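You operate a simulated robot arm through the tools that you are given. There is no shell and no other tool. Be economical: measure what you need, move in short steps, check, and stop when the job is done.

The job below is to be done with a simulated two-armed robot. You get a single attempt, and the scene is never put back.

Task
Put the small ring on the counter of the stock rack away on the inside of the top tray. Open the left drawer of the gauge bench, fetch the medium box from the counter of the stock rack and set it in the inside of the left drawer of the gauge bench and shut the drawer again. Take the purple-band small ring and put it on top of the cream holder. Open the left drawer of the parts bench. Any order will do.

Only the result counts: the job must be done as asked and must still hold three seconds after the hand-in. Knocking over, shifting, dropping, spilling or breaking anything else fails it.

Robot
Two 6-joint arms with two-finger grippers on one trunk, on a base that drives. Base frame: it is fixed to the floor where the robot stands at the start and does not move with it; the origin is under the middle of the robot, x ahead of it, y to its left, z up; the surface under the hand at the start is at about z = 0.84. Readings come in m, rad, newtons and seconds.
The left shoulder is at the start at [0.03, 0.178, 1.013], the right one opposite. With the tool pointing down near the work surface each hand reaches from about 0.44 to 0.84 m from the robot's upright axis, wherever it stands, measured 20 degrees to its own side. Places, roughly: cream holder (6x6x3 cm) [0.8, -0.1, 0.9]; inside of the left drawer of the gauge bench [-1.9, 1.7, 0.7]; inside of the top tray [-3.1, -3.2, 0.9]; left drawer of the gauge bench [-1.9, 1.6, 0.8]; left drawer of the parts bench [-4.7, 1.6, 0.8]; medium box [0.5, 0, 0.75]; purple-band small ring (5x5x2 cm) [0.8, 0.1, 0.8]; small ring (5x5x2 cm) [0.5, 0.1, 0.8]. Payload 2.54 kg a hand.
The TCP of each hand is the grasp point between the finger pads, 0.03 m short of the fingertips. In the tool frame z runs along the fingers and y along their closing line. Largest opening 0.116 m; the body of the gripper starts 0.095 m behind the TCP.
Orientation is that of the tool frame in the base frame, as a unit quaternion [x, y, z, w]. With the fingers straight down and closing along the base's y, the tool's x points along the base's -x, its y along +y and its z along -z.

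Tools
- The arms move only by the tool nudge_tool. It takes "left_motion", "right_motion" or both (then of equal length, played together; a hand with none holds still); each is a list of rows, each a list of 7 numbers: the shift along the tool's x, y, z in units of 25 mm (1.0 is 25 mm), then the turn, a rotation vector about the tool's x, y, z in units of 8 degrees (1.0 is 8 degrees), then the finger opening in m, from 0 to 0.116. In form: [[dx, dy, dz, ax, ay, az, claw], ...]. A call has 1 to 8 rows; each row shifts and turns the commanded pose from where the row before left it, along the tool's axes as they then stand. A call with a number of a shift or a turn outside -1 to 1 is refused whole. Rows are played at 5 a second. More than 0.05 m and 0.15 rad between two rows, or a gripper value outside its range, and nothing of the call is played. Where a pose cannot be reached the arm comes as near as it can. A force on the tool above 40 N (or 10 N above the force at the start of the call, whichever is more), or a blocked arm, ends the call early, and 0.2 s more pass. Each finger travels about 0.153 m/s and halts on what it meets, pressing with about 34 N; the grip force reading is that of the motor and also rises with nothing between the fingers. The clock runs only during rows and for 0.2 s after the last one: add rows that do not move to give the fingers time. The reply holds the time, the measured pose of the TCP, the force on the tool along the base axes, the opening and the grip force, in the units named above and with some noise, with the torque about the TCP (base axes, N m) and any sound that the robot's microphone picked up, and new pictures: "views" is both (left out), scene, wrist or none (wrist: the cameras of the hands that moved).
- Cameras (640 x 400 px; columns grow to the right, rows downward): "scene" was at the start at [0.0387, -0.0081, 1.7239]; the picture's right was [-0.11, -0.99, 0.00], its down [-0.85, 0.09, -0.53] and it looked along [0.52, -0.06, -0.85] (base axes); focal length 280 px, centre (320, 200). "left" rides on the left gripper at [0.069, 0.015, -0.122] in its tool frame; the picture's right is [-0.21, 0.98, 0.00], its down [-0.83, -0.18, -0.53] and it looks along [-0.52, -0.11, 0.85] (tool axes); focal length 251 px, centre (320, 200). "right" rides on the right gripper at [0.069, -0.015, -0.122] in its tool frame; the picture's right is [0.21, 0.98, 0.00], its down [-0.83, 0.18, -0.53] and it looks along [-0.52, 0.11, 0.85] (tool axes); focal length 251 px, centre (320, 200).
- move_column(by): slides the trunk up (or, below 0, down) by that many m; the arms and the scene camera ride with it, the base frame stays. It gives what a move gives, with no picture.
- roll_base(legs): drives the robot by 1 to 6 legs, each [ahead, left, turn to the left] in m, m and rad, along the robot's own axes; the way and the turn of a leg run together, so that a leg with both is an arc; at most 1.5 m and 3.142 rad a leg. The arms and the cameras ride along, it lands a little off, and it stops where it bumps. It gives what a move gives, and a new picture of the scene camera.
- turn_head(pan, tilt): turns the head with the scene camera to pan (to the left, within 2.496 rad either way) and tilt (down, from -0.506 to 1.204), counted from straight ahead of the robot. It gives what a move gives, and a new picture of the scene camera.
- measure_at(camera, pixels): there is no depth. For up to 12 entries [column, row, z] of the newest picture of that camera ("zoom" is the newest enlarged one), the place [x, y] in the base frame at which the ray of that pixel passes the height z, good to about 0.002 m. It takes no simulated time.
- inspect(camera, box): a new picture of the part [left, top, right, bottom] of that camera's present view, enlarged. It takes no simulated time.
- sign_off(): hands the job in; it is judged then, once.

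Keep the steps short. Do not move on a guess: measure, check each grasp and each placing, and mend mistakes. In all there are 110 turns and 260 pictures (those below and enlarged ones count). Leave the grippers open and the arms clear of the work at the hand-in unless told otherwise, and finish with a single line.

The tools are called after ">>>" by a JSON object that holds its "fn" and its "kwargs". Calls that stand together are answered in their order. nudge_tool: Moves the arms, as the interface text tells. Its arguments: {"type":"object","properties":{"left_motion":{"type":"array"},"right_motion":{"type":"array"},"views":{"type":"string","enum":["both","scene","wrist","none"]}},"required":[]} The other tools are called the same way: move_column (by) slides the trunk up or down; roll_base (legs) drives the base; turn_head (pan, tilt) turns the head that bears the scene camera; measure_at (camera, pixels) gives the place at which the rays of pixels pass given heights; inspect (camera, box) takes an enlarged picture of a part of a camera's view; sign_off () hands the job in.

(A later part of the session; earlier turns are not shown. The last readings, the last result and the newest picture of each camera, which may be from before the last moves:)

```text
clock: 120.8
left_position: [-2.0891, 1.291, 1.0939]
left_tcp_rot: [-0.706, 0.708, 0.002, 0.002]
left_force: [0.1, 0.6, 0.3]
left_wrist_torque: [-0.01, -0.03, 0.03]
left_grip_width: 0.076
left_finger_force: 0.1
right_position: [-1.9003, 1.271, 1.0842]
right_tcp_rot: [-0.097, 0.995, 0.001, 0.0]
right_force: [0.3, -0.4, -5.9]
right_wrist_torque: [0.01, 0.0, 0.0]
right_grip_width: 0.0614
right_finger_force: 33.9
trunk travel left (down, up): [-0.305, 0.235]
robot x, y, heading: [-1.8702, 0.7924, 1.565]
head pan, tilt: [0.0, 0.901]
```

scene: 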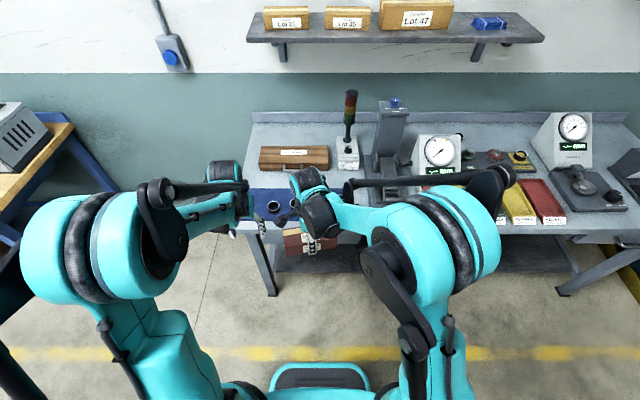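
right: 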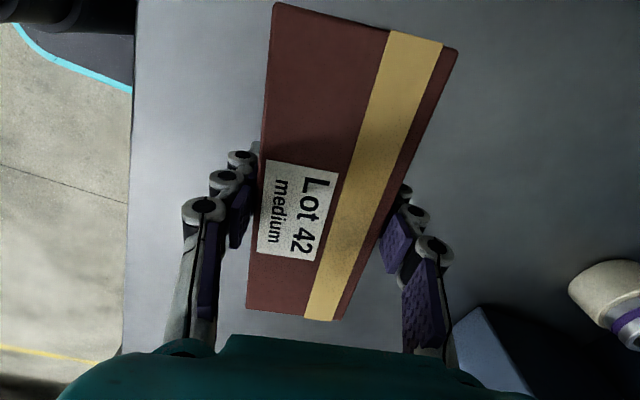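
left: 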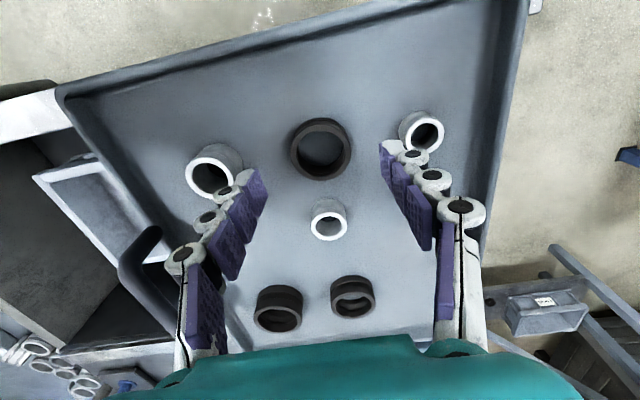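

The drawer is hidden behind the box, so I move the right hand aside to the right and turn the left hand to point forward with vertical closing (a 120° turn about one axis, in two calls).

>>> {"fn": "nudge_tool", "kwargs": {"left_motion": [[0, 0, 0, 0.5774, -0.5774, -0.5774, 0.076], [0, 0, 0, 0.5774, -0.5774, -0.5774, 0.076], [0, 0, 0, 0.5774, -0.5774, -0.5774, 0.076], [0, 0, 0, 0.5774, -0.5774, -0.5774, 0.076], [0, 0, 0, 0.5774, -0.5774, -0.5774, 0.076], [0, 0, 0, 0.5774, -0.5774, -0.5774, 0.076], [0, 0, 0, 0.5774, -0.5774, -0.5774, 0.076], [0, 0, 0, 0.5774, -0.5774, -0.5774, 0.076]], "right_motion": [[-0.98, -0.19, -0.2, 0, 0, 0, 0.04], [-0.98, -0.19, -0.2, 0, 0, 0, 0.04], [-0.98, -0.19, -0.2, 0, 0, 0, 0.04], [-0.98, -0.19, -0.2, 0, 0, 0, 0.04], [-0.98, -0.19, -0.2, 0, 0, 0, 0.04], [-0.98, -0.19, -0.2, 0, 0, 0, 0.04], [-0.98, -0.19, -0.2, 0, 0, 0, 0.04], [-0.98, -0.19, -0.2, 0, 0, 0, 0.04]], "views": "none"}}

>>> {"fn": "nudge_tool", "kwargs": {"left_motion": [[0, 0, 0, 0.5774, -0.5774, -0.5774, 0.076], [0, 0, 0, 0.5774, -0.5774, -0.5774, 0.076], [0, 0, 0, 0.5774, -0.5774, -0.5774, 0.076], [0, 0, 0, 0.5774, -0.5774, -0.5774, 0.076], [0, 0, 0, 0.5774, -0.5774, -0.5774, 0.076], [0, 0, 0, 0.5774, -0.5774, -0.5774, 0.076], [0, 0, 0, 0.5774, -0.5774, -0.5774, 0.076], [0, 0, 0, 0, 0, 0, 0.076]]}}

```text
clock: 122.6
left_position: [-2.0909, 1.2947, 1.1066]
left_tcp_rot: [0.815, -0.385, 0.0, -0.434]
left_force: [0.3, -0.6, -0.2]
left_wrist_torque: [-0.02, 0.0, 0.02]
left_grip_width: 0.0759
left_finger_force: 0.1
left hand out of reach, approached as far as the arm can: row 8
right_position: [-1.6999, 1.2709, 1.1242]
right_tcp_rot: [-0.097, 0.995, 0.0, 0.0]
right_force: [0.9, -0.3, -5.7]
right_wrist_torque: [0.04, -0.01, 0.01]
right_grip_width: 0.0615
right_finger_force: 33.8
trunk travel left (down, up): [-0.305, 0.235]
robot x, y, heading: [-1.8701, 0.7925, 1.567]
head pan, tilt: [0.0, 0.901]
```

```text
clock: 124.4
left_position: [-2.115, 1.356, 1.2731]
left_tcp_rot: [-0.706, -0.001, -0.001, 0.708]
left_force: [-0.1, 0.4, -0.6]
left_wrist_torque: [0.03, -0.01, -0.01]
left_grip_width: 0.0761
left_finger_force: 0.0
left hand out of reach, approached as far as the arm can: row 1, 2, 3, 4, 5, 6, 7
right_position: [-1.7006, 1.2728, 1.1239]
right_tcp_rot: [-0.097, 0.995, 0.0, 0.0]
right_force: [-0.6, 0.3, -6.0]
right_wrist_torque: [0.0, 0.01, 0.01]
right_grip_width: 0.061
right_finger_force: 34.2
trunk travel left (down, up): [-0.305, 0.235]
robot x, y, heading: [-1.8668, 0.7951, 1.569]
head pan, tilt: [0.0, 0.901]
```

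scene: 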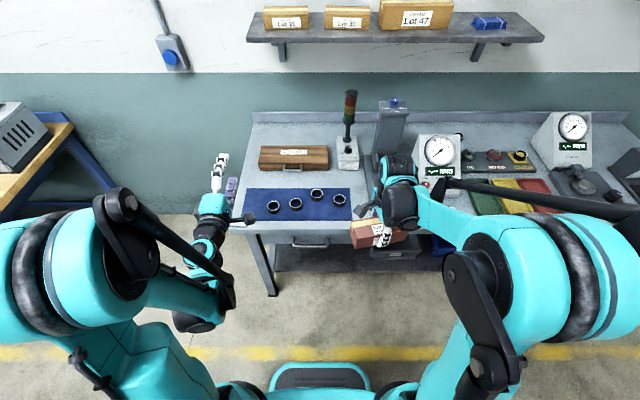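
left: 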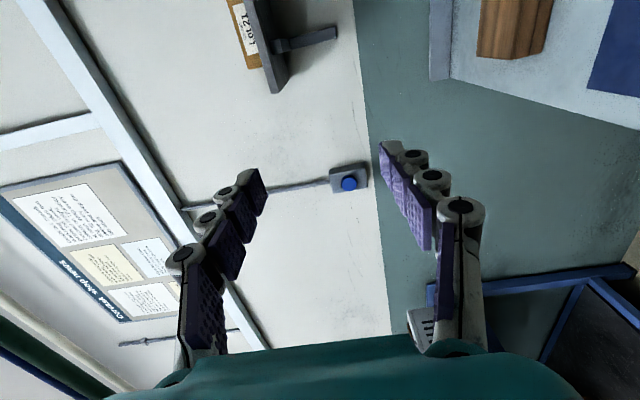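

The hand now points forward with vertical closing. The drawer handle is visible at about (310,243); I enlarge it.

>>> {"fn": "inspect", "kwargs": {"camera": "scene", "box": [240, 210, 380, 290]}}

```text
4.57 times, centred on (310, 250) of scene
```

zoom: 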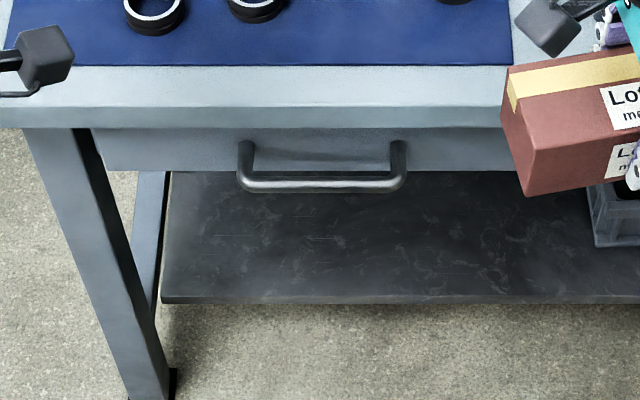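

>>> {"fn": "measure_at", "kwargs": {"camera": "zoom", "pixels": [[322, 108, 0.84], [322, 128, 0.8], [322, 170, 0.72], [322, 170, 0.7], [246, 148, 0.76], [398, 148, 0.76], [322, 187, 0.76], [240, 187, 0.76], [405, 184, 0.76], [322, 187, 0.74], [104, 150, 0.76]]}}

```text
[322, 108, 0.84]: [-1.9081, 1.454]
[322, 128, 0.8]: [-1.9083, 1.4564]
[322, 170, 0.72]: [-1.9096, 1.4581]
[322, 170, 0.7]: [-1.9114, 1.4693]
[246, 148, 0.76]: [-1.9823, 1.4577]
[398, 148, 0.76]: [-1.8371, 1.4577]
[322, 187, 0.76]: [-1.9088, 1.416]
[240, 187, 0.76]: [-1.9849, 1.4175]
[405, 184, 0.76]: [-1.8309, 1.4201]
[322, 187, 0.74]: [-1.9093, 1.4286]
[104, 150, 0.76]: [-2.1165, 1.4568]
```

Handle bar: centre x=-1.908, y≈1.417, z≈0.76, 4 cm off the drawer front (y≈1.457). I lower the left hand, left of the handle, and check the pose.

>>> {"fn": "nudge_tool", "kwargs": {"left_motion": [[0, 1, 0, 0, 0, 0, 0.076], [0, 1, 0, 0, 0, 0, 0.076], [0, 1, 0, 0, 0, 0, 0.076], [0, 1, 0, 0, 0, 0, 0.076], [0, 1, 0, 0, 0, 0, 0.076], [0, 1, 0, 0, 0, 0, 0.076], [0, 1, 0, 0, 0, 0, 0.076], [0, 0.5, 0, 0, 0, 0, 0.076]], "views": "none"}}

```text
clock: 126.2
left_position: [-2.1334, 1.4289, 1.2354]
left_tcp_rot: [-0.705, 0.001, -0.001, 0.709]
left_force: [0.0, -0.2, 0.3]
left_wrist_torque: [0.01, 0.0, -0.03]
left_grip_width: 0.0758
left_finger_force: 0.1
left hand out of reach, approached as far as the arm can: row 1, 2, 3, 4, 5, 6, 7, 8
right_position: [-1.7004, 1.2727, 1.124]
right_tcp_rot: [-0.097, 0.995, 0.001, 0.0]
right_force: [-0.5, 0.7, -4.8]
right_wrist_torque: [0.02, 0.01, -0.03]
right_grip_width: 0.0614
right_finger_force: 34.3
trunk travel left (down, up): [-0.305, 0.235]
robot x, y, heading: [-1.871, 0.7941, 1.564]
head pan, tilt: [0.0, 0.901]
```

In this orientation the arm can't get that low from a high shoulder. I back off 0.15 m and lower the trunk so the shoulder comes near handle height.

>>> {"fn": "roll_base", "kwargs": {"legs": [[-0.15, 0, 0]]}}

>>> {"fn": "move_column", "kwargs": {"by": -0.25}}

>>> {"fn": "nudge_tool", "kwargs": {"left_motion": [[0, 0.2, 0, 0, 0, 0, 0.076], [0, 0.2, 0, 0, 0, 0, 0.076]]}}

```text
clock: 127.5
left_position: [-2.1326, 1.2788, 1.2353]
left_tcp_rot: [-0.706, 0.001, -0.001, 0.709]
left_force: [0.5, -0.6, 0.0]
left_wrist_torque: [-0.03, -0.01, -0.02]
left_grip_width: 0.076
left_finger_force: 0.0
right_position: [-1.7, 1.124, 1.1245]
right_tcp_rot: [-0.099, 0.995, 0.0, 0.0]
right_force: [0.6, -0.8, -5.2]
right_wrist_torque: [0.06, 0.02, -0.01]
right_grip_width: 0.0613
right_finger_force: 33.8
trunk travel left (down, up): [-0.305, 0.235]
robot x, y, heading: [-1.8709, 0.6465, 1.565]
head pan, tilt: [0.0, 0.901]
```

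scene: 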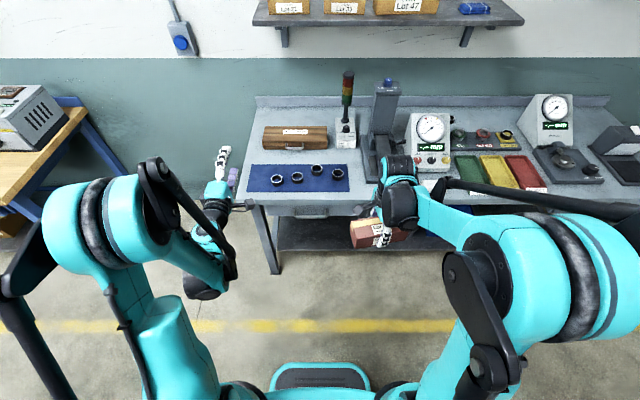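

```text
clock: 130.1
left_position: [-2.1334, 1.2794, 0.9851]
left_tcp_rot: [-0.706, 0.001, -0.001, 0.708]
left_force: [0.0, 0.1, -1.0]
left_wrist_torque: [-0.01, -0.02, -0.03]
left_grip_width: 0.0761
left_finger_force: 0.0
right_position: [-1.7015, 1.1231, 0.8745]
right_tcp_rot: [-0.097, 0.995, -0.001, 0.0]
right_force: [0.2, 0.6, -5.4]
right_wrist_torque: [-0.02, 0.05, -0.03]
right_grip_width: 0.0614
right_finger_force: 34.3
trunk travel left (down, up): [-0.055, 0.485]
robot x, y, heading: [-1.8698, 0.6467, 1.564]
head pan, tilt: [0.0, 0.901]
```

```text
clock: 130.7
left_position: [-2.1355, 1.2856, 0.982]
left_tcp_rot: [0.707, -0.001, 0.001, -0.707]
left_force: [0.5, 0.0, 0.3]
left_wrist_torque: [0.02, 0.01, 0.01]
left_grip_width: 0.0758
left_finger_force: 0.0
left hand out of reach, approached as far as the arm can: row 1, 2
right_position: [-1.7009, 1.1233, 0.8734]
right_tcp_rot: [-0.097, 0.995, 0.001, 0.0]
right_force: [-0.5, 0.7, -5.4]
right_wrist_torque: [-0.01, 0.01, 0.02]
right_grip_width: 0.061
right_finger_force: 34.0
trunk travel left (down, up): [-0.055, 0.485]
robot x, y, heading: [-1.8703, 0.6462, 1.566]
head pan, tilt: [0.0, 0.901]
```

scene: 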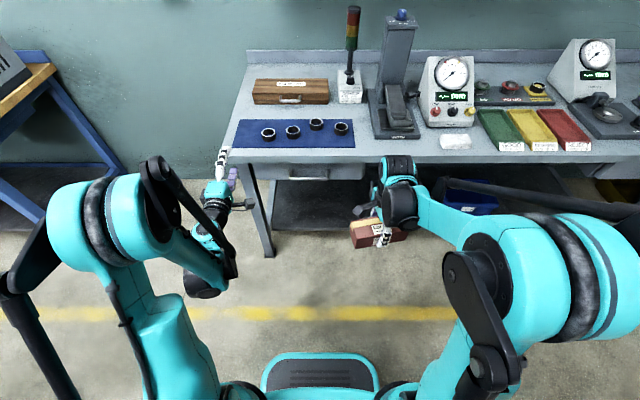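
left: 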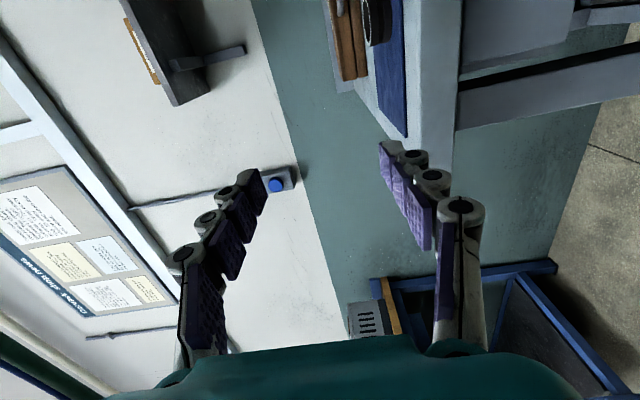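

The commanded pose lagged behind (too near and low). I command it forward and slightly up toward (-2.09,1.33,0.76).

>>> {"fn": "nudge_tool", "kwargs": {"left_motion": [[0, -0.57, 0.9, 0, 0, 0, 0.076], [0, -0.57, 0.9, 0, 0, 0, 0.076], [0, -0.57, 0.9, 0, 0, 0, 0.076], [0, -0.57, 0.9, 0, 0, 0, 0.076], [0, -0.57, 0.9, 0, 0, 0, 0.076], [0, -0.57, 0.9, 0, 0, 0, 0.076], [0, -0.57, 0.9, 0, 0, 0, 0.076], [0, -0.57, 0.9, 0, 0, 0, 0.076]]}}

```text
clock: 132.5
left_position: [-2.133, 1.4638, 1.0952]
left_tcp_rot: [-0.706, 0.001, -0.003, 0.708]
left_force: [-0.3, -0.3, 0.2]
left_wrist_torque: [0.01, 0.01, 0.01]
left_grip_width: 0.0758
left_finger_force: 0.0
right_position: [-1.7007, 1.124, 0.8737]
right_tcp_rot: [-0.098, 0.995, 0.0, 0.0]
right_force: [-0.6, -0.3, -6.3]
right_wrist_torque: [-0.02, -0.01, 0.0]
right_grip_width: 0.0611
right_finger_force: 33.8
trunk travel left (down, up): [-0.055, 0.485]
robot x, y, heading: [-1.8694, 0.6427, 1.567]
head pan, tilt: [0.0, 0.901]
```

scene: 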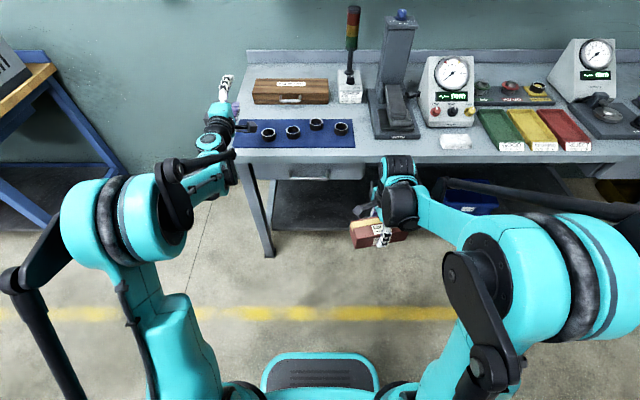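
left: 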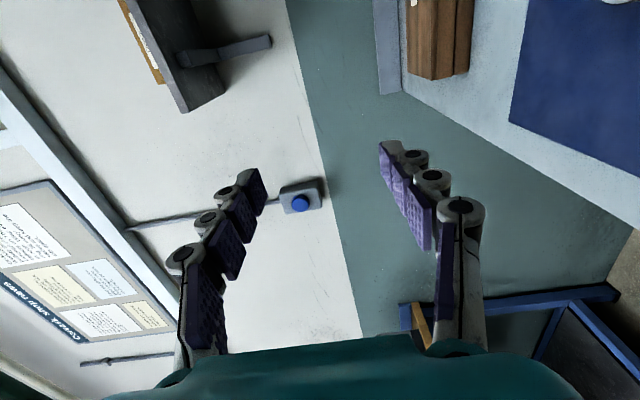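

The hand can go no lower while horizontal. I'll use a 45° downward-forward attitude instead, which still grips the bar: I pull back and pitch down.

>>> {"fn": "nudge_tool", "kwargs": {"left_motion": [[0, 0, -1, -0.94, 0, 0, 0.07], [0, 0, -1, -0.94, 0, 0, 0.07], [0, 0, -1, -0.94, 0, 0, 0.07], [0, 0, -1, -0.94, 0, 0, 0.07], [0, 0, -1, -0.94, 0, 0, 0.07], [0, 0, -1, -0.92, 0, 0, 0.07], [0, 1, 0, 0, 0, 0, 0.07], [0, 1, 0.5, 0, 0, 0, 0.07]], "views": "none"}}

```text
clock: 134.3
left_position: [-2.1329, 1.2989, 1.0993]
left_tcp_rot: [0.923, -0.001, 0.001, -0.384]
left_force: [0.5, -0.3, 0.1]
left_wrist_torque: [0.0, 0.0, -0.02]
left_grip_width: 0.0697
left_finger_force: 0.0
right_position: [-1.7001, 1.1237, 0.8729]
right_tcp_rot: [-0.098, 0.995, 0.0, 0.0]
right_force: [0.8, 0.7, -6.5]
right_wrist_torque: [0.01, -0.02, 0.0]
right_grip_width: 0.0613
right_finger_force: 34.4
trunk travel left (down, up): [-0.055, 0.485]
robot x, y, heading: [-1.8715, 0.6446, 1.567]
head pan, tilt: [0.0, 0.901]
```

Reachable now. I lower straight down while sliding right toward the handle's x.

>>> {"fn": "nudge_tool", "kwargs": {"left_motion": [[0.6, 0.8, 0.8, 0, 0, 0, 0.07], [0.6, 0.8, 0.8, 0, 0, 0, 0.07], [0.6, 0.8, 0.8, 0, 0, 0, 0.07], [0.6, 0.8, 0.8, 0, 0, 0, 0.07], [0.6, 0.8, 0.8, 0, 0, 0, 0.07], [0.6, 0.8, 0.8, 0, 0, 0, 0.07], [0.6, 0.8, 0.8, 0, 0, 0, 0.07], [0.6, 0.8, 0.8, 0, 0, 0, 0.07]]}}

```text
clock: 136.1
left_position: [-2.0132, 1.302, 0.8698]
left_tcp_rot: [0.923, -0.001, 0.0, -0.384]
left_force: [0.5, 0.1, 0.1]
left_wrist_torque: [0.0, 0.03, 0.02]
left_grip_width: 0.07
left_finger_force: 0.2
right_position: [-1.6991, 1.1248, 0.873]
right_tcp_rot: [-0.097, 0.995, -0.001, 0.0]
right_force: [-0.8, -0.7, -5.8]
right_wrist_torque: [-0.01, -0.01, 0.02]
right_grip_width: 0.0612
right_finger_force: 33.7
trunk travel left (down, up): [-0.055, 0.485]
robot x, y, heading: [-1.8669, 0.6446, 1.566]
head pan, tilt: [0.0, 0.901]
```

scene: 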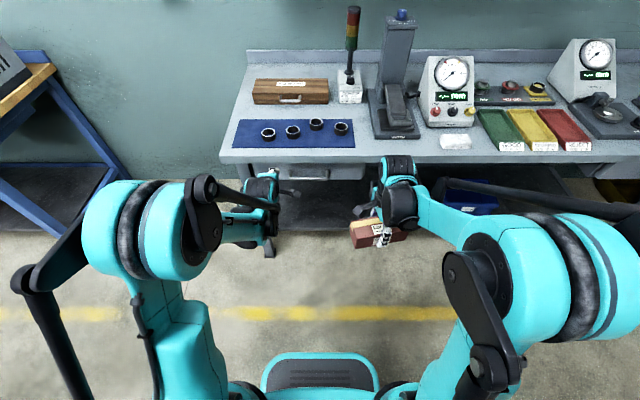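
left: 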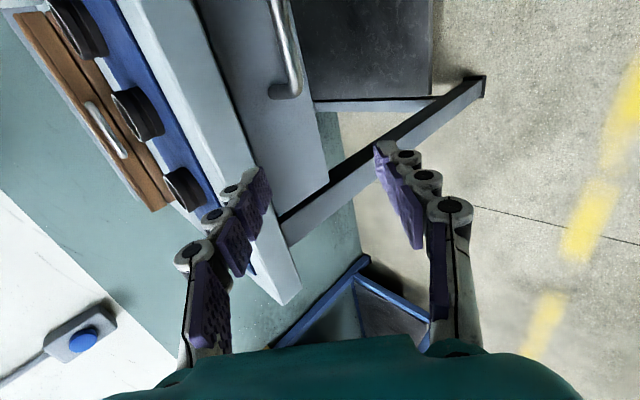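

The handle shows in the wrist view. I measure the handle again from this lower head view to fix its height.

>>> {"fn": "inspect", "kwargs": {"camera": "scene", "box": [250, 145, 380, 195]}}

```text
4.92 times, centred on (315, 170) of scene
```

zoom: 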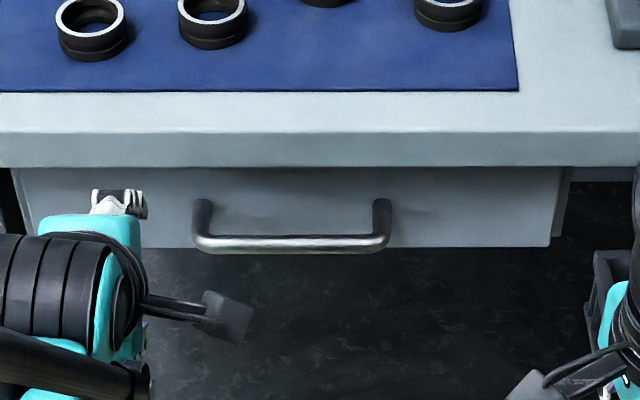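

>>> {"fn": "measure_at", "kwargs": {"camera": "zoom", "pixels": [[292, 133, 0.84], [292, 166, 0.8], [292, 247, 0.72], [200, 205, 0.76], [385, 205, 0.76], [292, 244, 0.76], [292, 244, 0.75], [292, 244, 0.77], [292, 244, 0.74], [555, 247, 0.72], [30, 200, 0.76]]}}

```text
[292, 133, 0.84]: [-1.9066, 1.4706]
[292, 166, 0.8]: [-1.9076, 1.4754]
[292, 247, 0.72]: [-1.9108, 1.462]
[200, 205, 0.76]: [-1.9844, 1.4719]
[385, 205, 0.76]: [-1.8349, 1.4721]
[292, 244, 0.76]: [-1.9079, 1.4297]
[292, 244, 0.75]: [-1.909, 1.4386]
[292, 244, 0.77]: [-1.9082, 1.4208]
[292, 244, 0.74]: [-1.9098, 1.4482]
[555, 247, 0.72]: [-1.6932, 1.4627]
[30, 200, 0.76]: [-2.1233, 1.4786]
```

The two views conflict unless the bench is higher than I assumed: they intersect near z≈0.81 for the bar, y≈1.385. I cross-check with the wrist view.

>>> {"fn": "inspect", "kwargs": {"camera": "left", "box": [180, 0, 380, 125]}}

>>> {"fn": "measure_at", "kwargs": {"camera": "left", "pixels": [[297, 85, 0.76], [297, 85, 0.79], [297, 85, 0.81], [297, 85, 0.83], [288, 40, 0.81], [285, 92, 0.81]]}}

```text
3.20 times, centred on (280, 62) of left
```

zoom: 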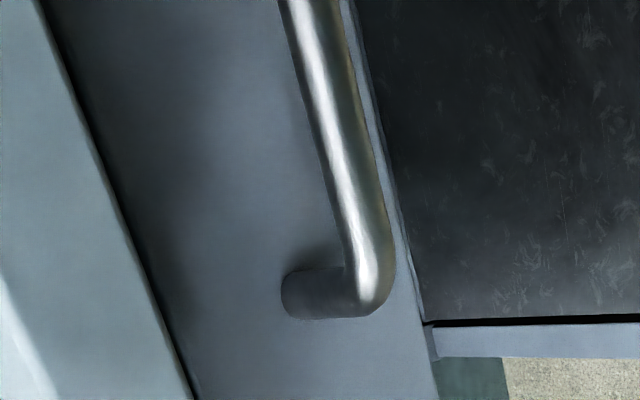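

```text
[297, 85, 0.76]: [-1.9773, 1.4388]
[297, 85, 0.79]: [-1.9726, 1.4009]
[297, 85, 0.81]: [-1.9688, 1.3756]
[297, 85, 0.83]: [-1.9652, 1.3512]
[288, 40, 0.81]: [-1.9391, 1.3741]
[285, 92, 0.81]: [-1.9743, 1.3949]
```

Best estimate for the bar: (x -1.908, y 1.392, z 0.797). I move to a pre-grasp point 7 cm back along the tool axis.

>>> {"fn": "nudge_tool", "kwargs": {"left_motion": [[0.84, -0.1, 0.2, 0, 0, 0, 0.05], [0.84, -0.1, 0.2, 0, 0, 0, 0.05], [0.84, -0.1, 0.2, 0, 0, 0, 0.05], [0.84, -0.1, 0.2, 0, 0, 0, 0.05], [0.84, -0.08, 0.2, 0, 0, 0, 0.05], [0, 0, 0, 0, 0, 0, 0.05]], "views": "wrist"}}

>>> {"fn": "inspect", "kwargs": {"camera": "left", "box": [180, 40, 460, 215]}}

```text
clock: 137.5
left_position: [-1.9096, 1.325, 0.8633]
left_tcp_rot: [0.923, -0.002, 0.001, -0.384]
left_force: [-0.3, 0.0, -0.1]
left_wrist_torque: [0.0, -0.01, 0.0]
left_grip_width: 0.0501
left_finger_force: 0.0
right_position: [-1.7011, 1.1237, 0.8756]
right_tcp_rot: [-0.097, 0.995, 0.001, -0.001]
right_force: [0.1, -0.6, -5.5]
right_wrist_torque: [0.01, 0.0, 0.0]
right_grip_width: 0.0615
right_finger_force: 34.1
trunk travel left (down, up): [-0.055, 0.485]
robot x, y, heading: [-1.87, 0.6419, 1.567]
head pan, tilt: [0.0, 0.901]
```

left: 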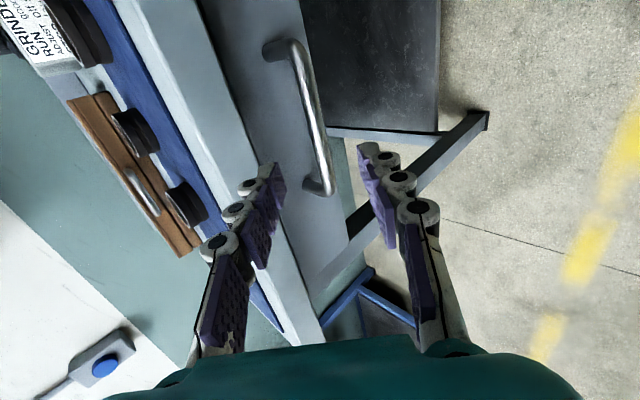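

```text
2.29 times, centred on (320, 128) of left
```

zoom: 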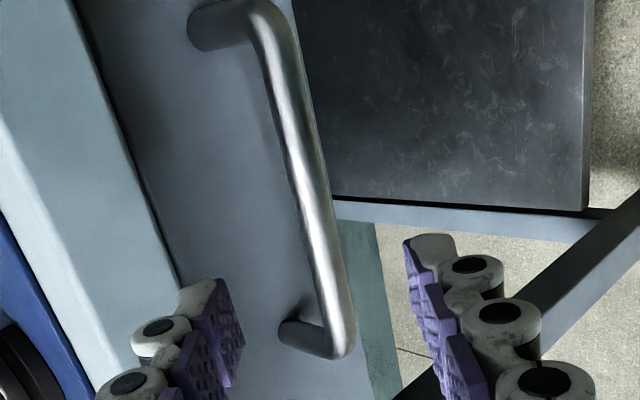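

The bar lies exactly on the finger mid-plane. By estimate it's 94 mm ahead along the axis; I advance 65 mm and look.

>>> {"fn": "nudge_tool", "kwargs": {"left_motion": [[0, 0, 0.65, 0, 0, 0, 0.046], [0, 0, 0.65, 0, 0, 0, 0.046], [0, 0, 0.65, 0, 0, 0, 0.046], [0, 0, 0.65, 0, 0, 0, 0.046], [0, 0, 0, 0, 0, 0, 0.046]]}}

```text
clock: 138.7
left_position: [-1.9087, 1.3717, 0.8164]
left_tcp_rot: [0.923, -0.001, 0.001, -0.384]
left_force: [0.7, 0.4, 0.3]
left_wrist_torque: [0.01, 0.02, 0.0]
left_grip_width: 0.0459
left_finger_force: 0.0
right_position: [-1.6996, 1.1221, 0.8742]
right_tcp_rot: [-0.098, 0.995, 0.001, 0.0]
right_force: [-0.3, -0.5, -6.2]
right_wrist_torque: [0.02, -0.01, 0.0]
right_grip_width: 0.0614
right_finger_force: 34.1
trunk travel left (down, up): [-0.055, 0.485]
robot x, y, heading: [-1.8725, 0.6434, 1.57]
head pan, tilt: [0.0, 0.901]
```

scene: 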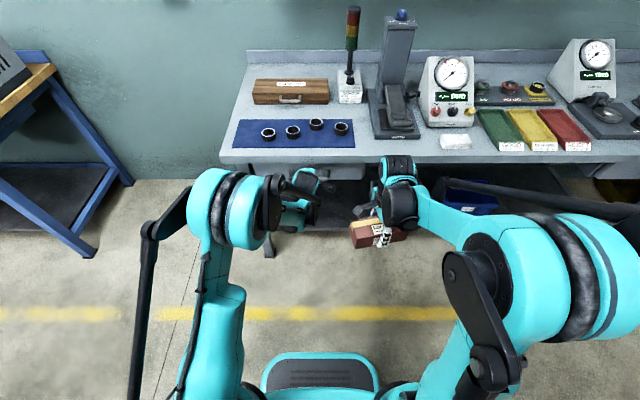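
left: 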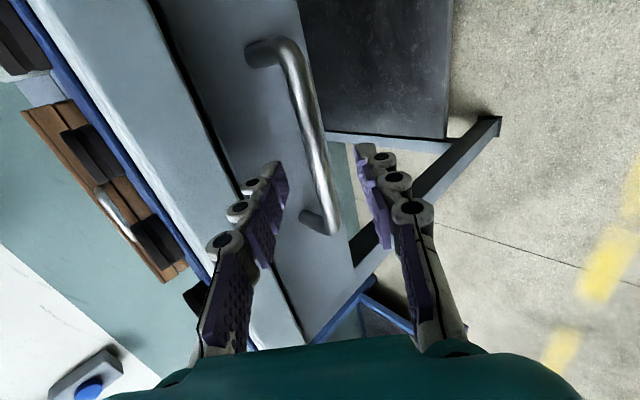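

Re-evaluating from this view: the bar is about 45–50 mm ahead and ~4 mm up/forward of the mid-plane. I shift 3 mm, advance 33 mm with a narrower opening, and stop on any force.

>>> {"fn": "nudge_tool", "kwargs": {"left_motion": [[0, -0.12, 0.3, 0, 0, 0, 0.04], [0, 0, 0.4, 0, 0, 0, 0.04], [0, 0, 0.4, 0, 0, 0, 0.04], [0, 0, 0.2, 0, 0, 0, 0.04], [0, 0, 0, 0, 0, 0, 0.04]], "views": "wrist"}}

>>> {"fn": "inspect", "kwargs": {"camera": "left", "box": [200, 60, 440, 260]}}

```text
clock: 139.9
left_position: [-1.9092, 1.3973, 0.7945]
left_tcp_rot: [0.923, -0.001, 0.001, -0.384]
left_force: [0.1, -0.4, 0.0]
left_wrist_torque: [0.01, 0.0, -0.04]
left_grip_width: 0.0401
left_finger_force: 0.1
right_position: [-1.7002, 1.1237, 0.8745]
right_tcp_rot: [-0.098, 0.995, 0.0, 0.0]
right_force: [0.4, 0.7, -5.1]
right_wrist_torque: [0.0, 0.02, -0.03]
right_grip_width: 0.0614
right_finger_force: 33.9
trunk travel left (down, up): [-0.055, 0.485]
robot x, y, heading: [-1.8689, 0.6474, 1.569]
head pan, tilt: [0.0, 0.901]
```

left: 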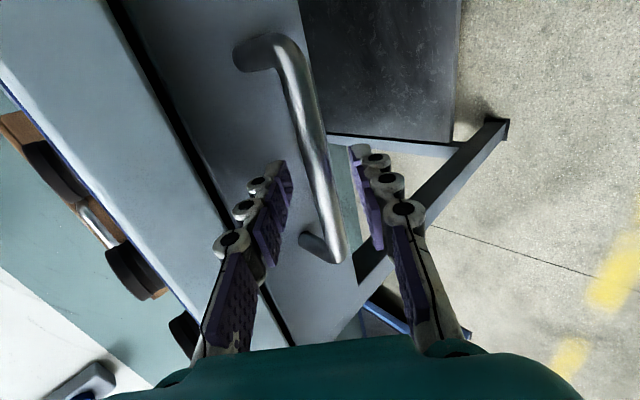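

```text
2.00 times, centred on (320, 160) of left
```

zoom: 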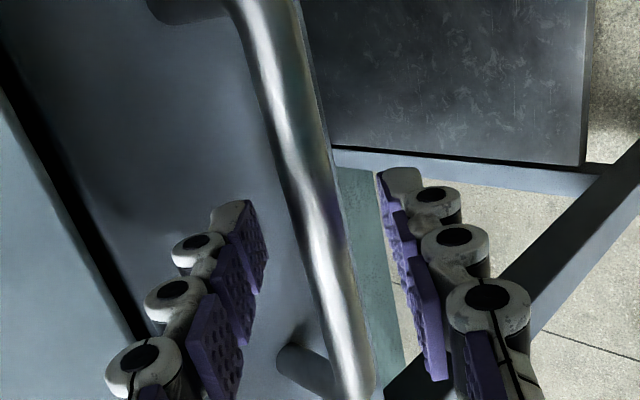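

The bar is centred between the pads, ~23 mm past the TCP. I advance 10 mm more and close on it.

>>> {"fn": "nudge_tool", "kwargs": {"left_motion": [[0, 0, 0.25, 0, 0, 0, 0.04], [0, 0, 0.15, 0, 0, 0, 0.04], [0, 0, 0, 0, 0, 0, 0.02], [0, 0, 0, 0, 0, 0, 0.005], [0, 0, 0, 0, 0, 0, 0.005]], "views": "wrist"}}

```text
clock: 141.1
left_position: [-1.9086, 1.4034, 0.788]
left_tcp_rot: [0.924, -0.001, 0.001, -0.384]
left_force: [0.1, 0.8, 0.4]
left_wrist_torque: [-0.02, 0.16, -0.19]
left_grip_width: 0.0133
left_finger_force: 40.2
right_position: [-1.7003, 1.1238, 0.8746]
right_tcp_rot: [-0.098, 0.995, 0.0, 0.0]
right_force: [0.5, -0.9, -5.2]
right_wrist_torque: [0.02, 0.0, 0.01]
right_grip_width: 0.0611
right_finger_force: 33.9
trunk travel left (down, up): [-0.055, 0.485]
robot x, y, heading: [-1.8663, 0.6445, 1.566]
head pan, tilt: [0.0, 0.901]
```

left: 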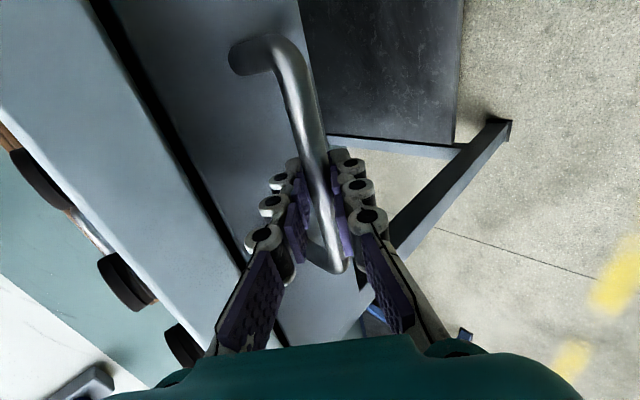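

The bar is gripped (13 mm). I pull the drawer straight out toward -y with the arm.

>>> {"fn": "nudge_tool", "kwargs": {"left_motion": [[0, 0.3, -0.3, 0, 0, 0, 0.005], [0, 0.5, -0.5, 0, 0, 0, 0.005], [0, 0.5, -0.5, 0, 0, 0, 0.005], [0, 0.5, -0.5, 0, 0, 0, 0.005], [0, 0.5, -0.5, 0, 0, 0, 0.005], [0, 0.5, -0.5, 0, 0, 0, 0.005], [0, 0.5, -0.5, 0, 0, 0, 0.005], [0, 0.5, -0.5, 0, 0, 0, 0.005]]}}

```text
clock: 142.9
left_position: [-1.9079, 1.2681, 0.7881]
left_tcp_rot: [0.923, -0.002, 0.001, -0.384]
left_force: [1.9, -2.3, 7.5]
left_wrist_torque: [0.02, -0.15, -0.4]
left_grip_width: 0.0131
left_finger_force: 39.5
right_position: [-1.7002, 1.1243, 0.8748]
right_tcp_rot: [-0.098, 0.995, -0.001, 0.0]
right_force: [0.8, 0.3, -5.6]
right_wrist_torque: [-0.02, 0.01, 0.0]
right_grip_width: 0.0613
right_finger_force: 34.0
trunk travel left (down, up): [-0.055, 0.485]
robot x, y, heading: [-1.87, 0.6463, 1.565]
head pan, tilt: [0.0, 0.901]
```

scene: 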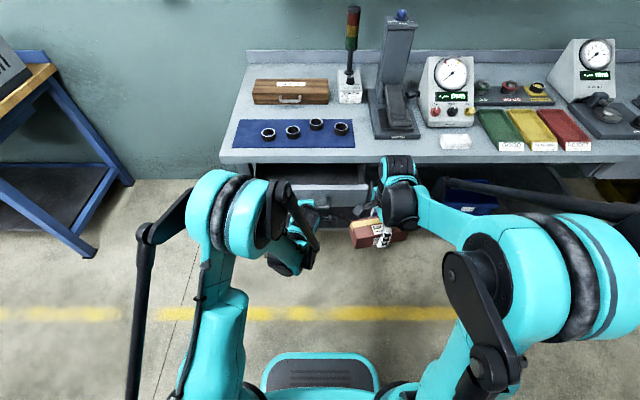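
left: 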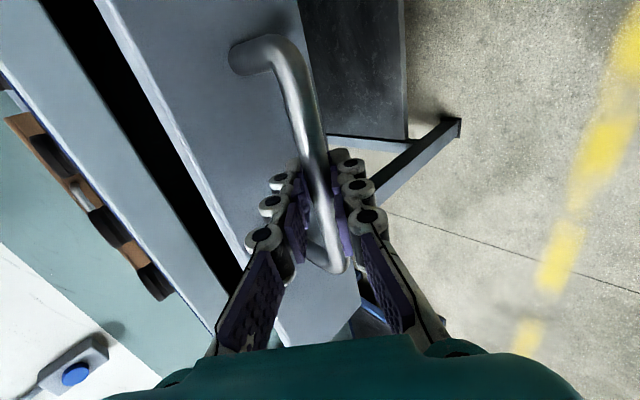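

The drawer slides well (13.5 cm out). I pull another 8 cm while raising the right hand clear.

>>> {"fn": "nudge_tool", "kwargs": {"left_motion": [[0, 0.5, -0.5, 0, 0, 0, 0.005], [0, 0.5, -0.5, 0, 0, 0, 0.005], [0, 0.5, -0.5, 0, 0, 0, 0.005], [0, 0.5, -0.5, 0, 0, 0, 0.005], [0, 0.3, -0.3, 0, 0, 0, 0.005], [0, 0, 0, 0, 0, 0, 0.005], [0, 0, 0, 0, 0, 0, 0.03], [0, 0, 0, 0, 0, 0, 0.05]], "right_motion": [[0, 0, -0.8, 0, 0, 0, 0.04], [0, 0, -0.8, 0, 0, 0, 0.04], [0, 0, -0.8, 0, 0, 0, 0.04], [0, 0, -0.8, 0, 0, 0, 0.04], [0, 0, -0.8, 0, 0, 0, 0.04], [0, 0, -0.8, 0, 0, 0, 0.04], [0, 0, -0.8, 0, 0, 0, 0.04], [0, 0, 0, 0, 0, 0, 0.04]], "views": "wrist"}}

```text
clock: 143.8
left_position: [-1.9092, 1.2147, 0.7879]
left_tcp_rot: [0.926, 0.0, 0.0, -0.376]
left_force: [0.2, -1.6, -30.0]
left_wrist_torque: [-0.13, -0.16, -0.49]
left_grip_width: 0.0138
left_finger_force: 39.9
left hand out of reach, approached as far as the arm can: row 3, 4
right_position: [-1.7004, 1.1243, 0.9363]
right_tcp_rot: [-0.097, 0.995, -0.001, 0.0]
right_force: [0.0, 0.3, -5.9]
right_wrist_torque: [0.02, -0.02, 0.0]
right_grip_width: 0.0613
right_finger_force: 34.0
trunk travel left (down, up): [-0.055, 0.485]
robot x, y, heading: [-1.8688, 0.6441, 1.565]
head pan, tilt: [0.0, 0.901]
stopped in row 4 (left hand): the force on the tool passed its limit at 49 N (the readings are from after the stop); the commanded pose is now the measured one
```

right: 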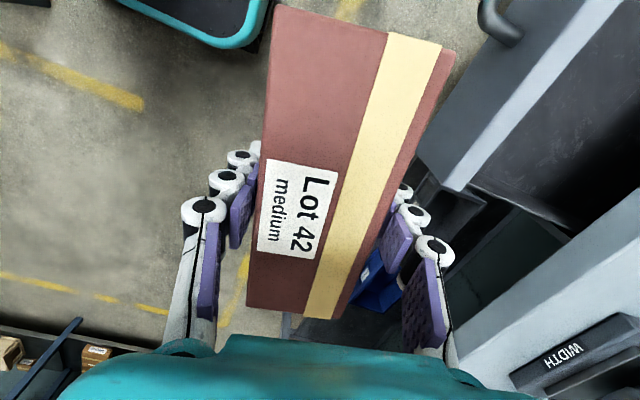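
left: 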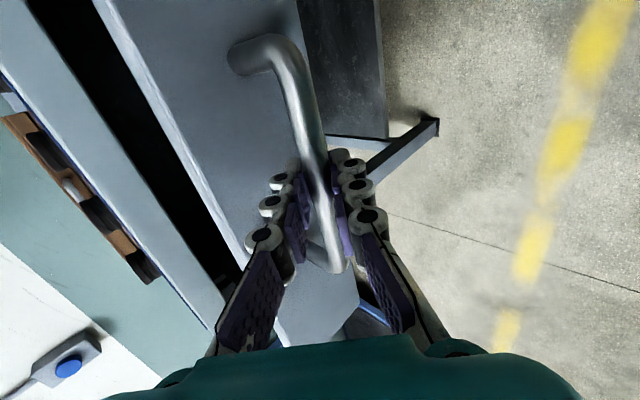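

The reach limit ended the pull with the drawer 19 cm out, which is enough. I release the bar and withdraw along the tool axis.

>>> {"fn": "nudge_tool", "kwargs": {"left_motion": [[0, 0, 0, 0, 0, 0, 0.02], [0, 0, 0, 0, 0, 0, 0.04], [0, 0, 0, 0, 0, 0, 0.04], [0, 0, -0.5, 0, 0, 0, 0.04], [0, 0, -0.5, 0, 0, 0, 0.04], [0, 0, -0.8, 0, 0, 0, 0.04]], "views": "wrist"}}

```text
clock: 145.2
left_position: [-1.9089, 1.1815, 0.8251]
left_tcp_rot: [0.925, -0.001, 0.001, -0.379]
left_force: [0.0, 0.3, 0.5]
left_wrist_torque: [-0.04, -0.03, -0.02]
left_grip_width: 0.0402
left_finger_force: 0.0
right_position: [-1.7015, 1.1231, 0.9387]
right_tcp_rot: [-0.097, 0.995, 0.0, 0.0]
right_force: [-0.2, 0.0, -5.8]
right_wrist_torque: [0.01, -0.01, 0.02]
right_grip_width: 0.0611
right_finger_force: 34.0
trunk travel left (down, up): [-0.055, 0.485]
robot x, y, heading: [-1.8693, 0.6434, 1.57]
head pan, tilt: [0.0, 0.901]
```

left: 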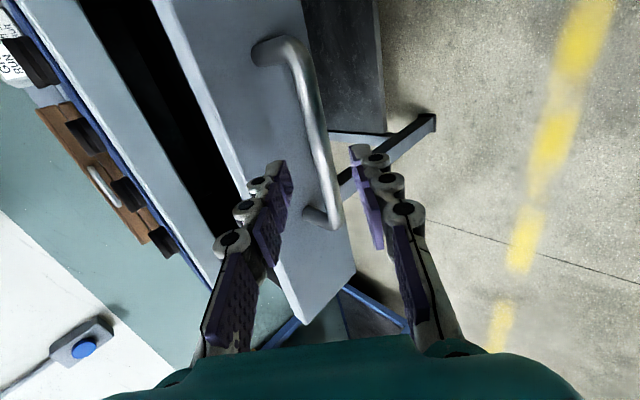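

Withdrawn. I lift the left hand away to the left, raise the trunk, and turn the right wrist square.

>>> {"fn": "nudge_tool", "kwargs": {"left_motion": [[0, 0, -1, 0, 0, 0, 0.04], [0, 0, -1, 0, 0, 0, 0.04], [0, -0.7, -0.7, 0, 0, 0, 0.04], [-1, -0.7, -0.7, 0, 0, 0, 0.04], [-1, -0.7, -0.7, 0, 0, 0, 0.04], [-1, -0.7, -0.7, 0, 0, 0, 0.04], [-1, -0.5, -0.5, 0, 0, 0, 0.04], [-1, 0, 0, 0, 0, 0, 0.04]], "right_motion": [[0, 0, 0, 0, 0, 0.7, 0.04], [0, 0, 0, 0, 0, 0.7, 0.04], [0, 0, -0.5, 0, 0, 0, 0.04], [0, 0, -0.5, 0, 0, 0, 0.04], [0, 0, -0.5, 0, 0, 0, 0.04], [0, 0, 0, 0, 0, 0, 0.04], [0, 0, 0, 0, 0, 0, 0.04], [0, 0, 0, 0, 0, 0, 0.04]], "views": "none"}}

>>> {"fn": "move_column", "kwargs": {"by": 0.12}}

>>> {"fn": "turn_head", "kwargs": {"pan": 0.0, "tilt": 1.0}}

>>> {"fn": "inspect", "kwargs": {"camera": "scene", "box": [220, 110, 420, 235]}}

```text
clock: 147.0
left_position: [-2.0322, 1.1506, 0.9774]
left_tcp_rot: [0.925, 0.0, 0.001, -0.38]
left_force: [0.0, 0.5, -1.0]
left_wrist_torque: [0.02, 0.01, 0.0]
left_grip_width: 0.0399
left_finger_force: 0.0
right_position: [-1.7009, 1.1242, 0.9744]
right_tcp_rot: [0.0, 1.0, 0.001, -0.001]
right_force: [0.8, 0.1, -6.7]
right_wrist_torque: [0.0, 0.03, -0.02]
right_grip_width: 0.0612
right_finger_force: 34.0
trunk travel left (down, up): [-0.055, 0.485]
robot x, y, heading: [-1.8675, 0.6423, 1.568]
head pan, tilt: [0.0, 0.901]
```

```text
clock: 148.5
left_position: [-2.0322, 1.1491, 1.0967]
left_tcp_rot: [0.925, 0.0, -0.001, -0.38]
left_force: [-0.2, 0.5, -0.9]
left_wrist_torque: [0.02, -0.01, 0.01]
left_grip_width: 0.04
left_finger_force: 0.0
right_position: [-1.7014, 1.1231, 1.0951]
right_tcp_rot: [0.001, 1.0, 0.0, 0.0]
right_force: [0.0, 0.5, -6.0]
right_wrist_torque: [-0.02, -0.01, -0.02]
right_grip_width: 0.0616
right_finger_force: 34.4
trunk travel left (down, up): [-0.175, 0.365]
robot x, y, heading: [-1.8727, 0.6435, 1.567]
head pan, tilt: [0.0, 0.901]
```

```text
clock: 149.2
left_position: [-2.0333, 1.1516, 1.0972]
left_tcp_rot: [0.925, 0.0, 0.0, -0.38]
left_force: [0.1, -0.2, 0.4]
left_wrist_torque: [-0.03, 0.0, -0.01]
left_grip_width: 0.0401
left_finger_force: 0.1
right_position: [-1.7016, 1.1242, 1.0944]
right_tcp_rot: [0.0, 1.0, 0.0, 0.0]
right_force: [-0.7, 0.7, -5.9]
right_wrist_torque: [-0.02, 0.02, 0.0]
right_grip_width: 0.0614
right_finger_force: 34.4
trunk travel left (down, up): [-0.175, 0.365]
robot x, y, heading: [-1.8712, 0.6415, 1.566]
head pan, tilt: [0.0, 1.0]
```

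scene: 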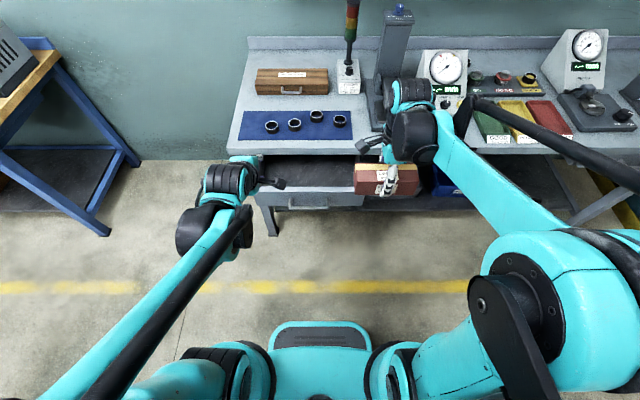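

```text
3.20 times, centred on (320, 172) of scene
```

zoom: 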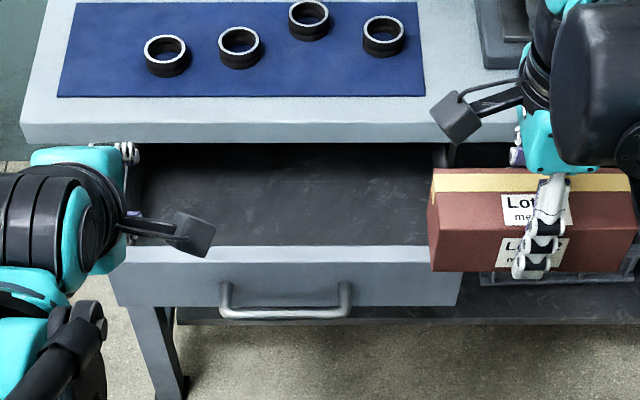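

The drawer is open and empty. I measure its front rim and the bench edge at the likely heights.

>>> {"fn": "measure_at", "kwargs": {"camera": "zoom", "pixels": [[285, 313, 0.786], [300, 123, 0.9], [300, 123, 0.88], [300, 142, 0.84], [300, 246, 0.82], [300, 266, 0.82], [300, 246, 0.83], [300, 305, 0.75], [108, 275, 0.82], [460, 275, 0.82]]}}

```text
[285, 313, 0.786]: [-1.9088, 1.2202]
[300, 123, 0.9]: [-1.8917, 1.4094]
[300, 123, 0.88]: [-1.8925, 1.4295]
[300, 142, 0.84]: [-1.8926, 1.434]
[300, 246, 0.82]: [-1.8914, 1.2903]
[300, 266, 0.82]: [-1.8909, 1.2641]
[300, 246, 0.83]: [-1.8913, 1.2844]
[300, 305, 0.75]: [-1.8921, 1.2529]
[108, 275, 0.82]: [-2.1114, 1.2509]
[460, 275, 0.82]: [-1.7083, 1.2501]
```

Drawer interior spans y≈1.285–1.43 in the open. I carry the box over to (-1.90,1.345), moving the left hand further left.

>>> {"fn": "nudge_tool", "kwargs": {"left_motion": [[-1, -0.3, -0.3, 0, 0, 0, 0.04], [-1, -0.3, -0.3, 0, 0, 0, 0.04], [-1, -0.3, -0.3, 0, 0, 0, 0.04], [-1, 0, 0, 0, 0, 0, 0.04], [-1, 0, 0, 0, 0, 0, 0.04], [0, 0, 0, 0, 0, 0, 0.04], [0, 0, 0, 0, 0, 0, 0.04], [0, 0, 0, 0, 0, 0, 0.04]], "right_motion": [[0.6, 1, 0.2, 0, 0, 0, 0.04], [0.9, 1, 0.2, 0, 0, 0, 0.04], [1, 1, 0.2, 0, 0, 0, 0.04], [1, 1, 0.2, 0, 0, 0, 0.04], [1, 1, 0.2, 0, 0, 0, 0.04], [1, 1, 0.2, 0, 0, 0, 0.04], [1, 1, 0.2, 0, 0, 0, 0.04], [1, 1, 0.2, 0, 0, 0, 0.04]], "views": "none"}}

>>> {"fn": "nudge_tool", "kwargs": {"right_motion": [[0.43, 0.83, 0.6, 0, 0, 0, 0.04], [0, 0, 0.8, 0, 0, 0, 0.04], [0, 0, 0.8, 0, 0, 0, 0.04], [0, 0, 0.8, 0, 0, 0, 0.04], [0, 0, 0.8, 0, 0, 0, 0.04], [0, 0, 0.5, 0, 0, 0, 0.04]]}}

```text
clock: 151.0
left_position: [-2.1586, 1.1531, 1.1278]
left_tcp_rot: [0.926, -0.001, 0.0, -0.378]
left_force: [0.1, 0.4, -0.7]
left_wrist_torque: [-0.01, 0.01, -0.01]
left_grip_width: 0.0402
left_finger_force: 0.1
right_position: [-1.8894, 1.3265, 1.0546]
right_tcp_rot: [0.0, 1.0, -0.001, 0.0]
right_force: [-0.4, 0.1, -6.3]
right_wrist_torque: [-0.04, -0.02, -0.01]
right_grip_width: 0.0615
right_finger_force: 33.8
trunk travel left (down, up): [-0.175, 0.365]
robot x, y, heading: [-1.8721, 0.6435, 1.562]
head pan, tilt: [0.0, 1.0]
```

```text
clock: 152.4
left_position: [-2.157, 1.1512, 1.1303]
left_tcp_rot: [0.925, 0.001, 0.0, -0.38]
left_force: [-0.2, 0.7, -0.4]
left_wrist_torque: [-0.03, 0.02, 0.0]
left_grip_width: 0.0401
left_finger_force: 0.0
right_position: [-1.9, 1.3441, 0.9464]
right_tcp_rot: [0.0, 1.0, 0.0, 0.0]
right_force: [0.1, 0.5, -5.6]
right_wrist_torque: [-0.02, 0.03, 0.02]
right_grip_width: 0.0613
right_finger_force: 33.7
trunk travel left (down, up): [-0.175, 0.365]
robot x, y, heading: [-1.8707, 0.6436, 1.564]
head pan, tilt: [0.0, 1.0]
```

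scene: 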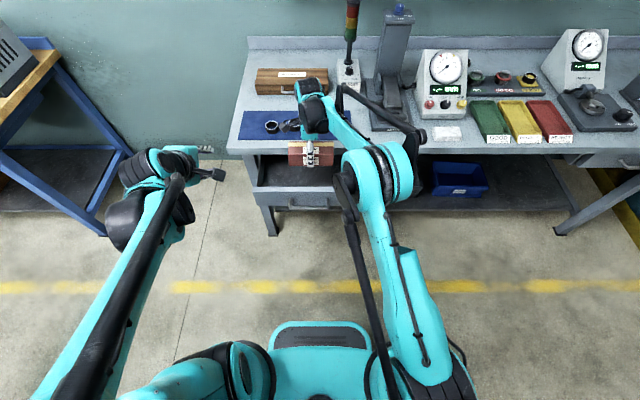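
right: 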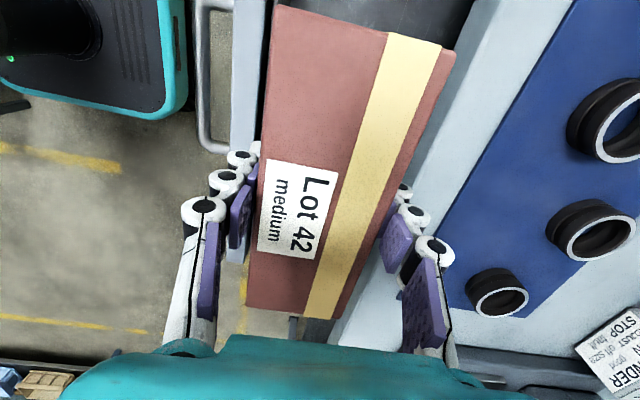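

Alignment looks good: the front rim is left of the near finger, the bench edge right of the far one. I lower slowly into the drawer until contact.

>>> {"fn": "nudge_tool", "kwargs": {"right_motion": [[0, 0, 0.9, 0, 0, 0, 0.04], [0, 0, 0.9, 0, 0, 0, 0.04], [0, 0, 0.9, 0, 0, 0, 0.04], [0, 0, 0.9, 0, 0, 0, 0.04], [0, 0, 0.7, 0, 0, 0, 0.04], [0, 0, 0.5, 0, 0, 0, 0.04], [0, 0, 0.3, 0, 0, 0, 0.04], [0, 0, 0.2, 0, 0, 0, 0.04]], "views": "wrist"}}

```text
clock: 154.2
left_position: [-2.1571, 1.1508, 1.1279]
left_tcp_rot: [0.926, -0.001, 0.0, -0.379]
left_force: [-0.5, -0.4, 0.1]
left_wrist_torque: [0.01, 0.0, 0.03]
left_grip_width: 0.0398
left_finger_force: 0.1
right_position: [-1.8989, 1.3446, 0.8148]
right_tcp_rot: [0.0, 1.0, 0.0, 0.0]
right_force: [0.2, 1.2, -6.5]
right_wrist_torque: [0.01, 0.0, -0.02]
right_grip_width: 0.0613
right_finger_force: 33.9
trunk travel left (down, up): [-0.175, 0.365]
robot x, y, heading: [-1.8701, 0.6439, 1.563]
head pan, tilt: [0.0, 1.0]
```

right: 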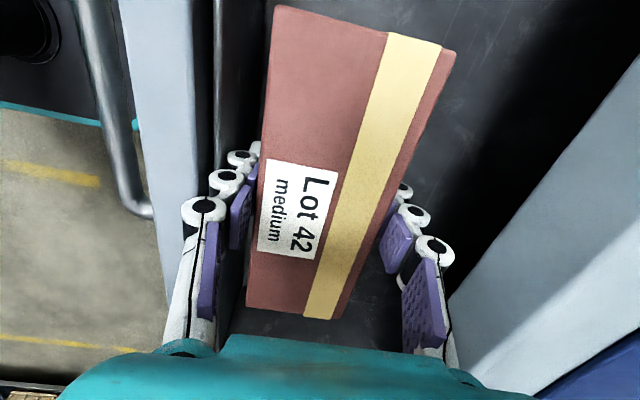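

Inside the drawer without contact. I continue in small steps to touch down.

>>> {"fn": "nudge_tool", "kwargs": {"right_motion": [[0, 0, 0.2, 0, 0, 0, 0.04], [0, 0, 0.2, 0, 0, 0, 0.04], [0, 0, 0.2, 0, 0, 0, 0.04], [0, 0, 0.15, 0, 0, 0, 0.04], [0, 0, 0.15, 0, 0, 0, 0.04], [0, 0, 0.15, 0, 0, 0, 0.04], [0, 0, 0.15, 0, 0, 0, 0.04], [0, 0, 0.15, 0, 0, 0, 0.04]], "views": "none"}}

```text
clock: 156.0
left_position: [-2.1568, 1.1506, 1.1273]
left_tcp_rot: [0.926, 0.0, -0.001, -0.378]
left_force: [-0.3, -0.5, 1.1]
left_wrist_torque: [-0.02, 0.05, -0.02]
left_grip_width: 0.04
left_finger_force: 0.1
right_position: [-1.8992, 1.3448, 0.781]
right_tcp_rot: [0.0, 1.0, 0.0, 0.0]
right_force: [-0.5, 0.6, -6.3]
right_wrist_torque: [0.02, 0.06, -0.03]
right_grip_width: 0.061
right_finger_force: 33.6
trunk travel left (down, up): [-0.175, 0.365]
robot x, y, heading: [-1.8686, 0.6457, 1.569]
head pan, tilt: [0.0, 1.0]
```

>>> {"fn": "nudge_tool", "kwargs": {"right_motion": [[0, 0, 0.12, 0, 0, 0, 0.04], [0, 0, 0.12, 0, 0, 0, 0.04], [0, 0, 0.12, 0, 0, 0, 0.04], [0, 0, 0.12, 0, 0, 0, 0.04], [0, 0, 0.12, 0, 0, 0, 0.04], [0, 0, 0.12, 0, 0, 0, 0.04]], "views": "wrist"}}

```text
clock: 157.3
left_position: [-2.1564, 1.1492, 1.1298]
left_tcp_rot: [0.925, 0.0, 0.0, -0.381]
left_force: [0.8, 0.6, 0.0]
left_wrist_torque: [-0.02, 0.0, -0.01]
left_grip_width: 0.04
left_finger_force: 0.0
right_position: [-1.9003, 1.3427, 0.7678]
right_tcp_rot: [0.0, 1.0, 0.001, 0.0]
right_force: [-0.1, 2.4, 27.9]
right_wrist_torque: [-0.45, 0.15, 0.07]
right_grip_width: 0.0612
right_finger_force: 34.3
trunk travel left (down, up): [-0.175, 0.365]
robot x, y, heading: [-1.872, 0.6446, 1.569]
head pan, tilt: [0.0, 1.0]
stopped in row 6 (right hand): the force on the tool passed its limit at 46 N (the readings are from after the stop); the commanded pose is now the measured one
```

right: 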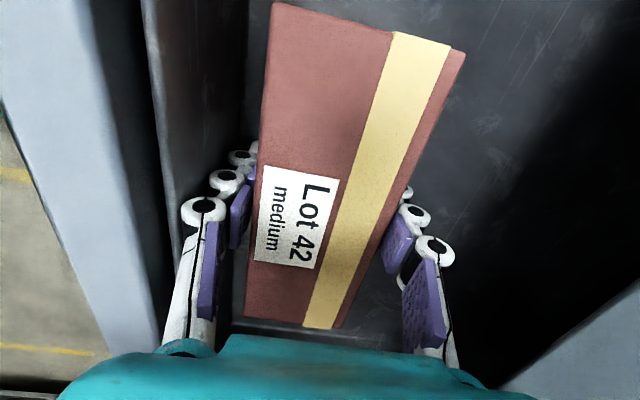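

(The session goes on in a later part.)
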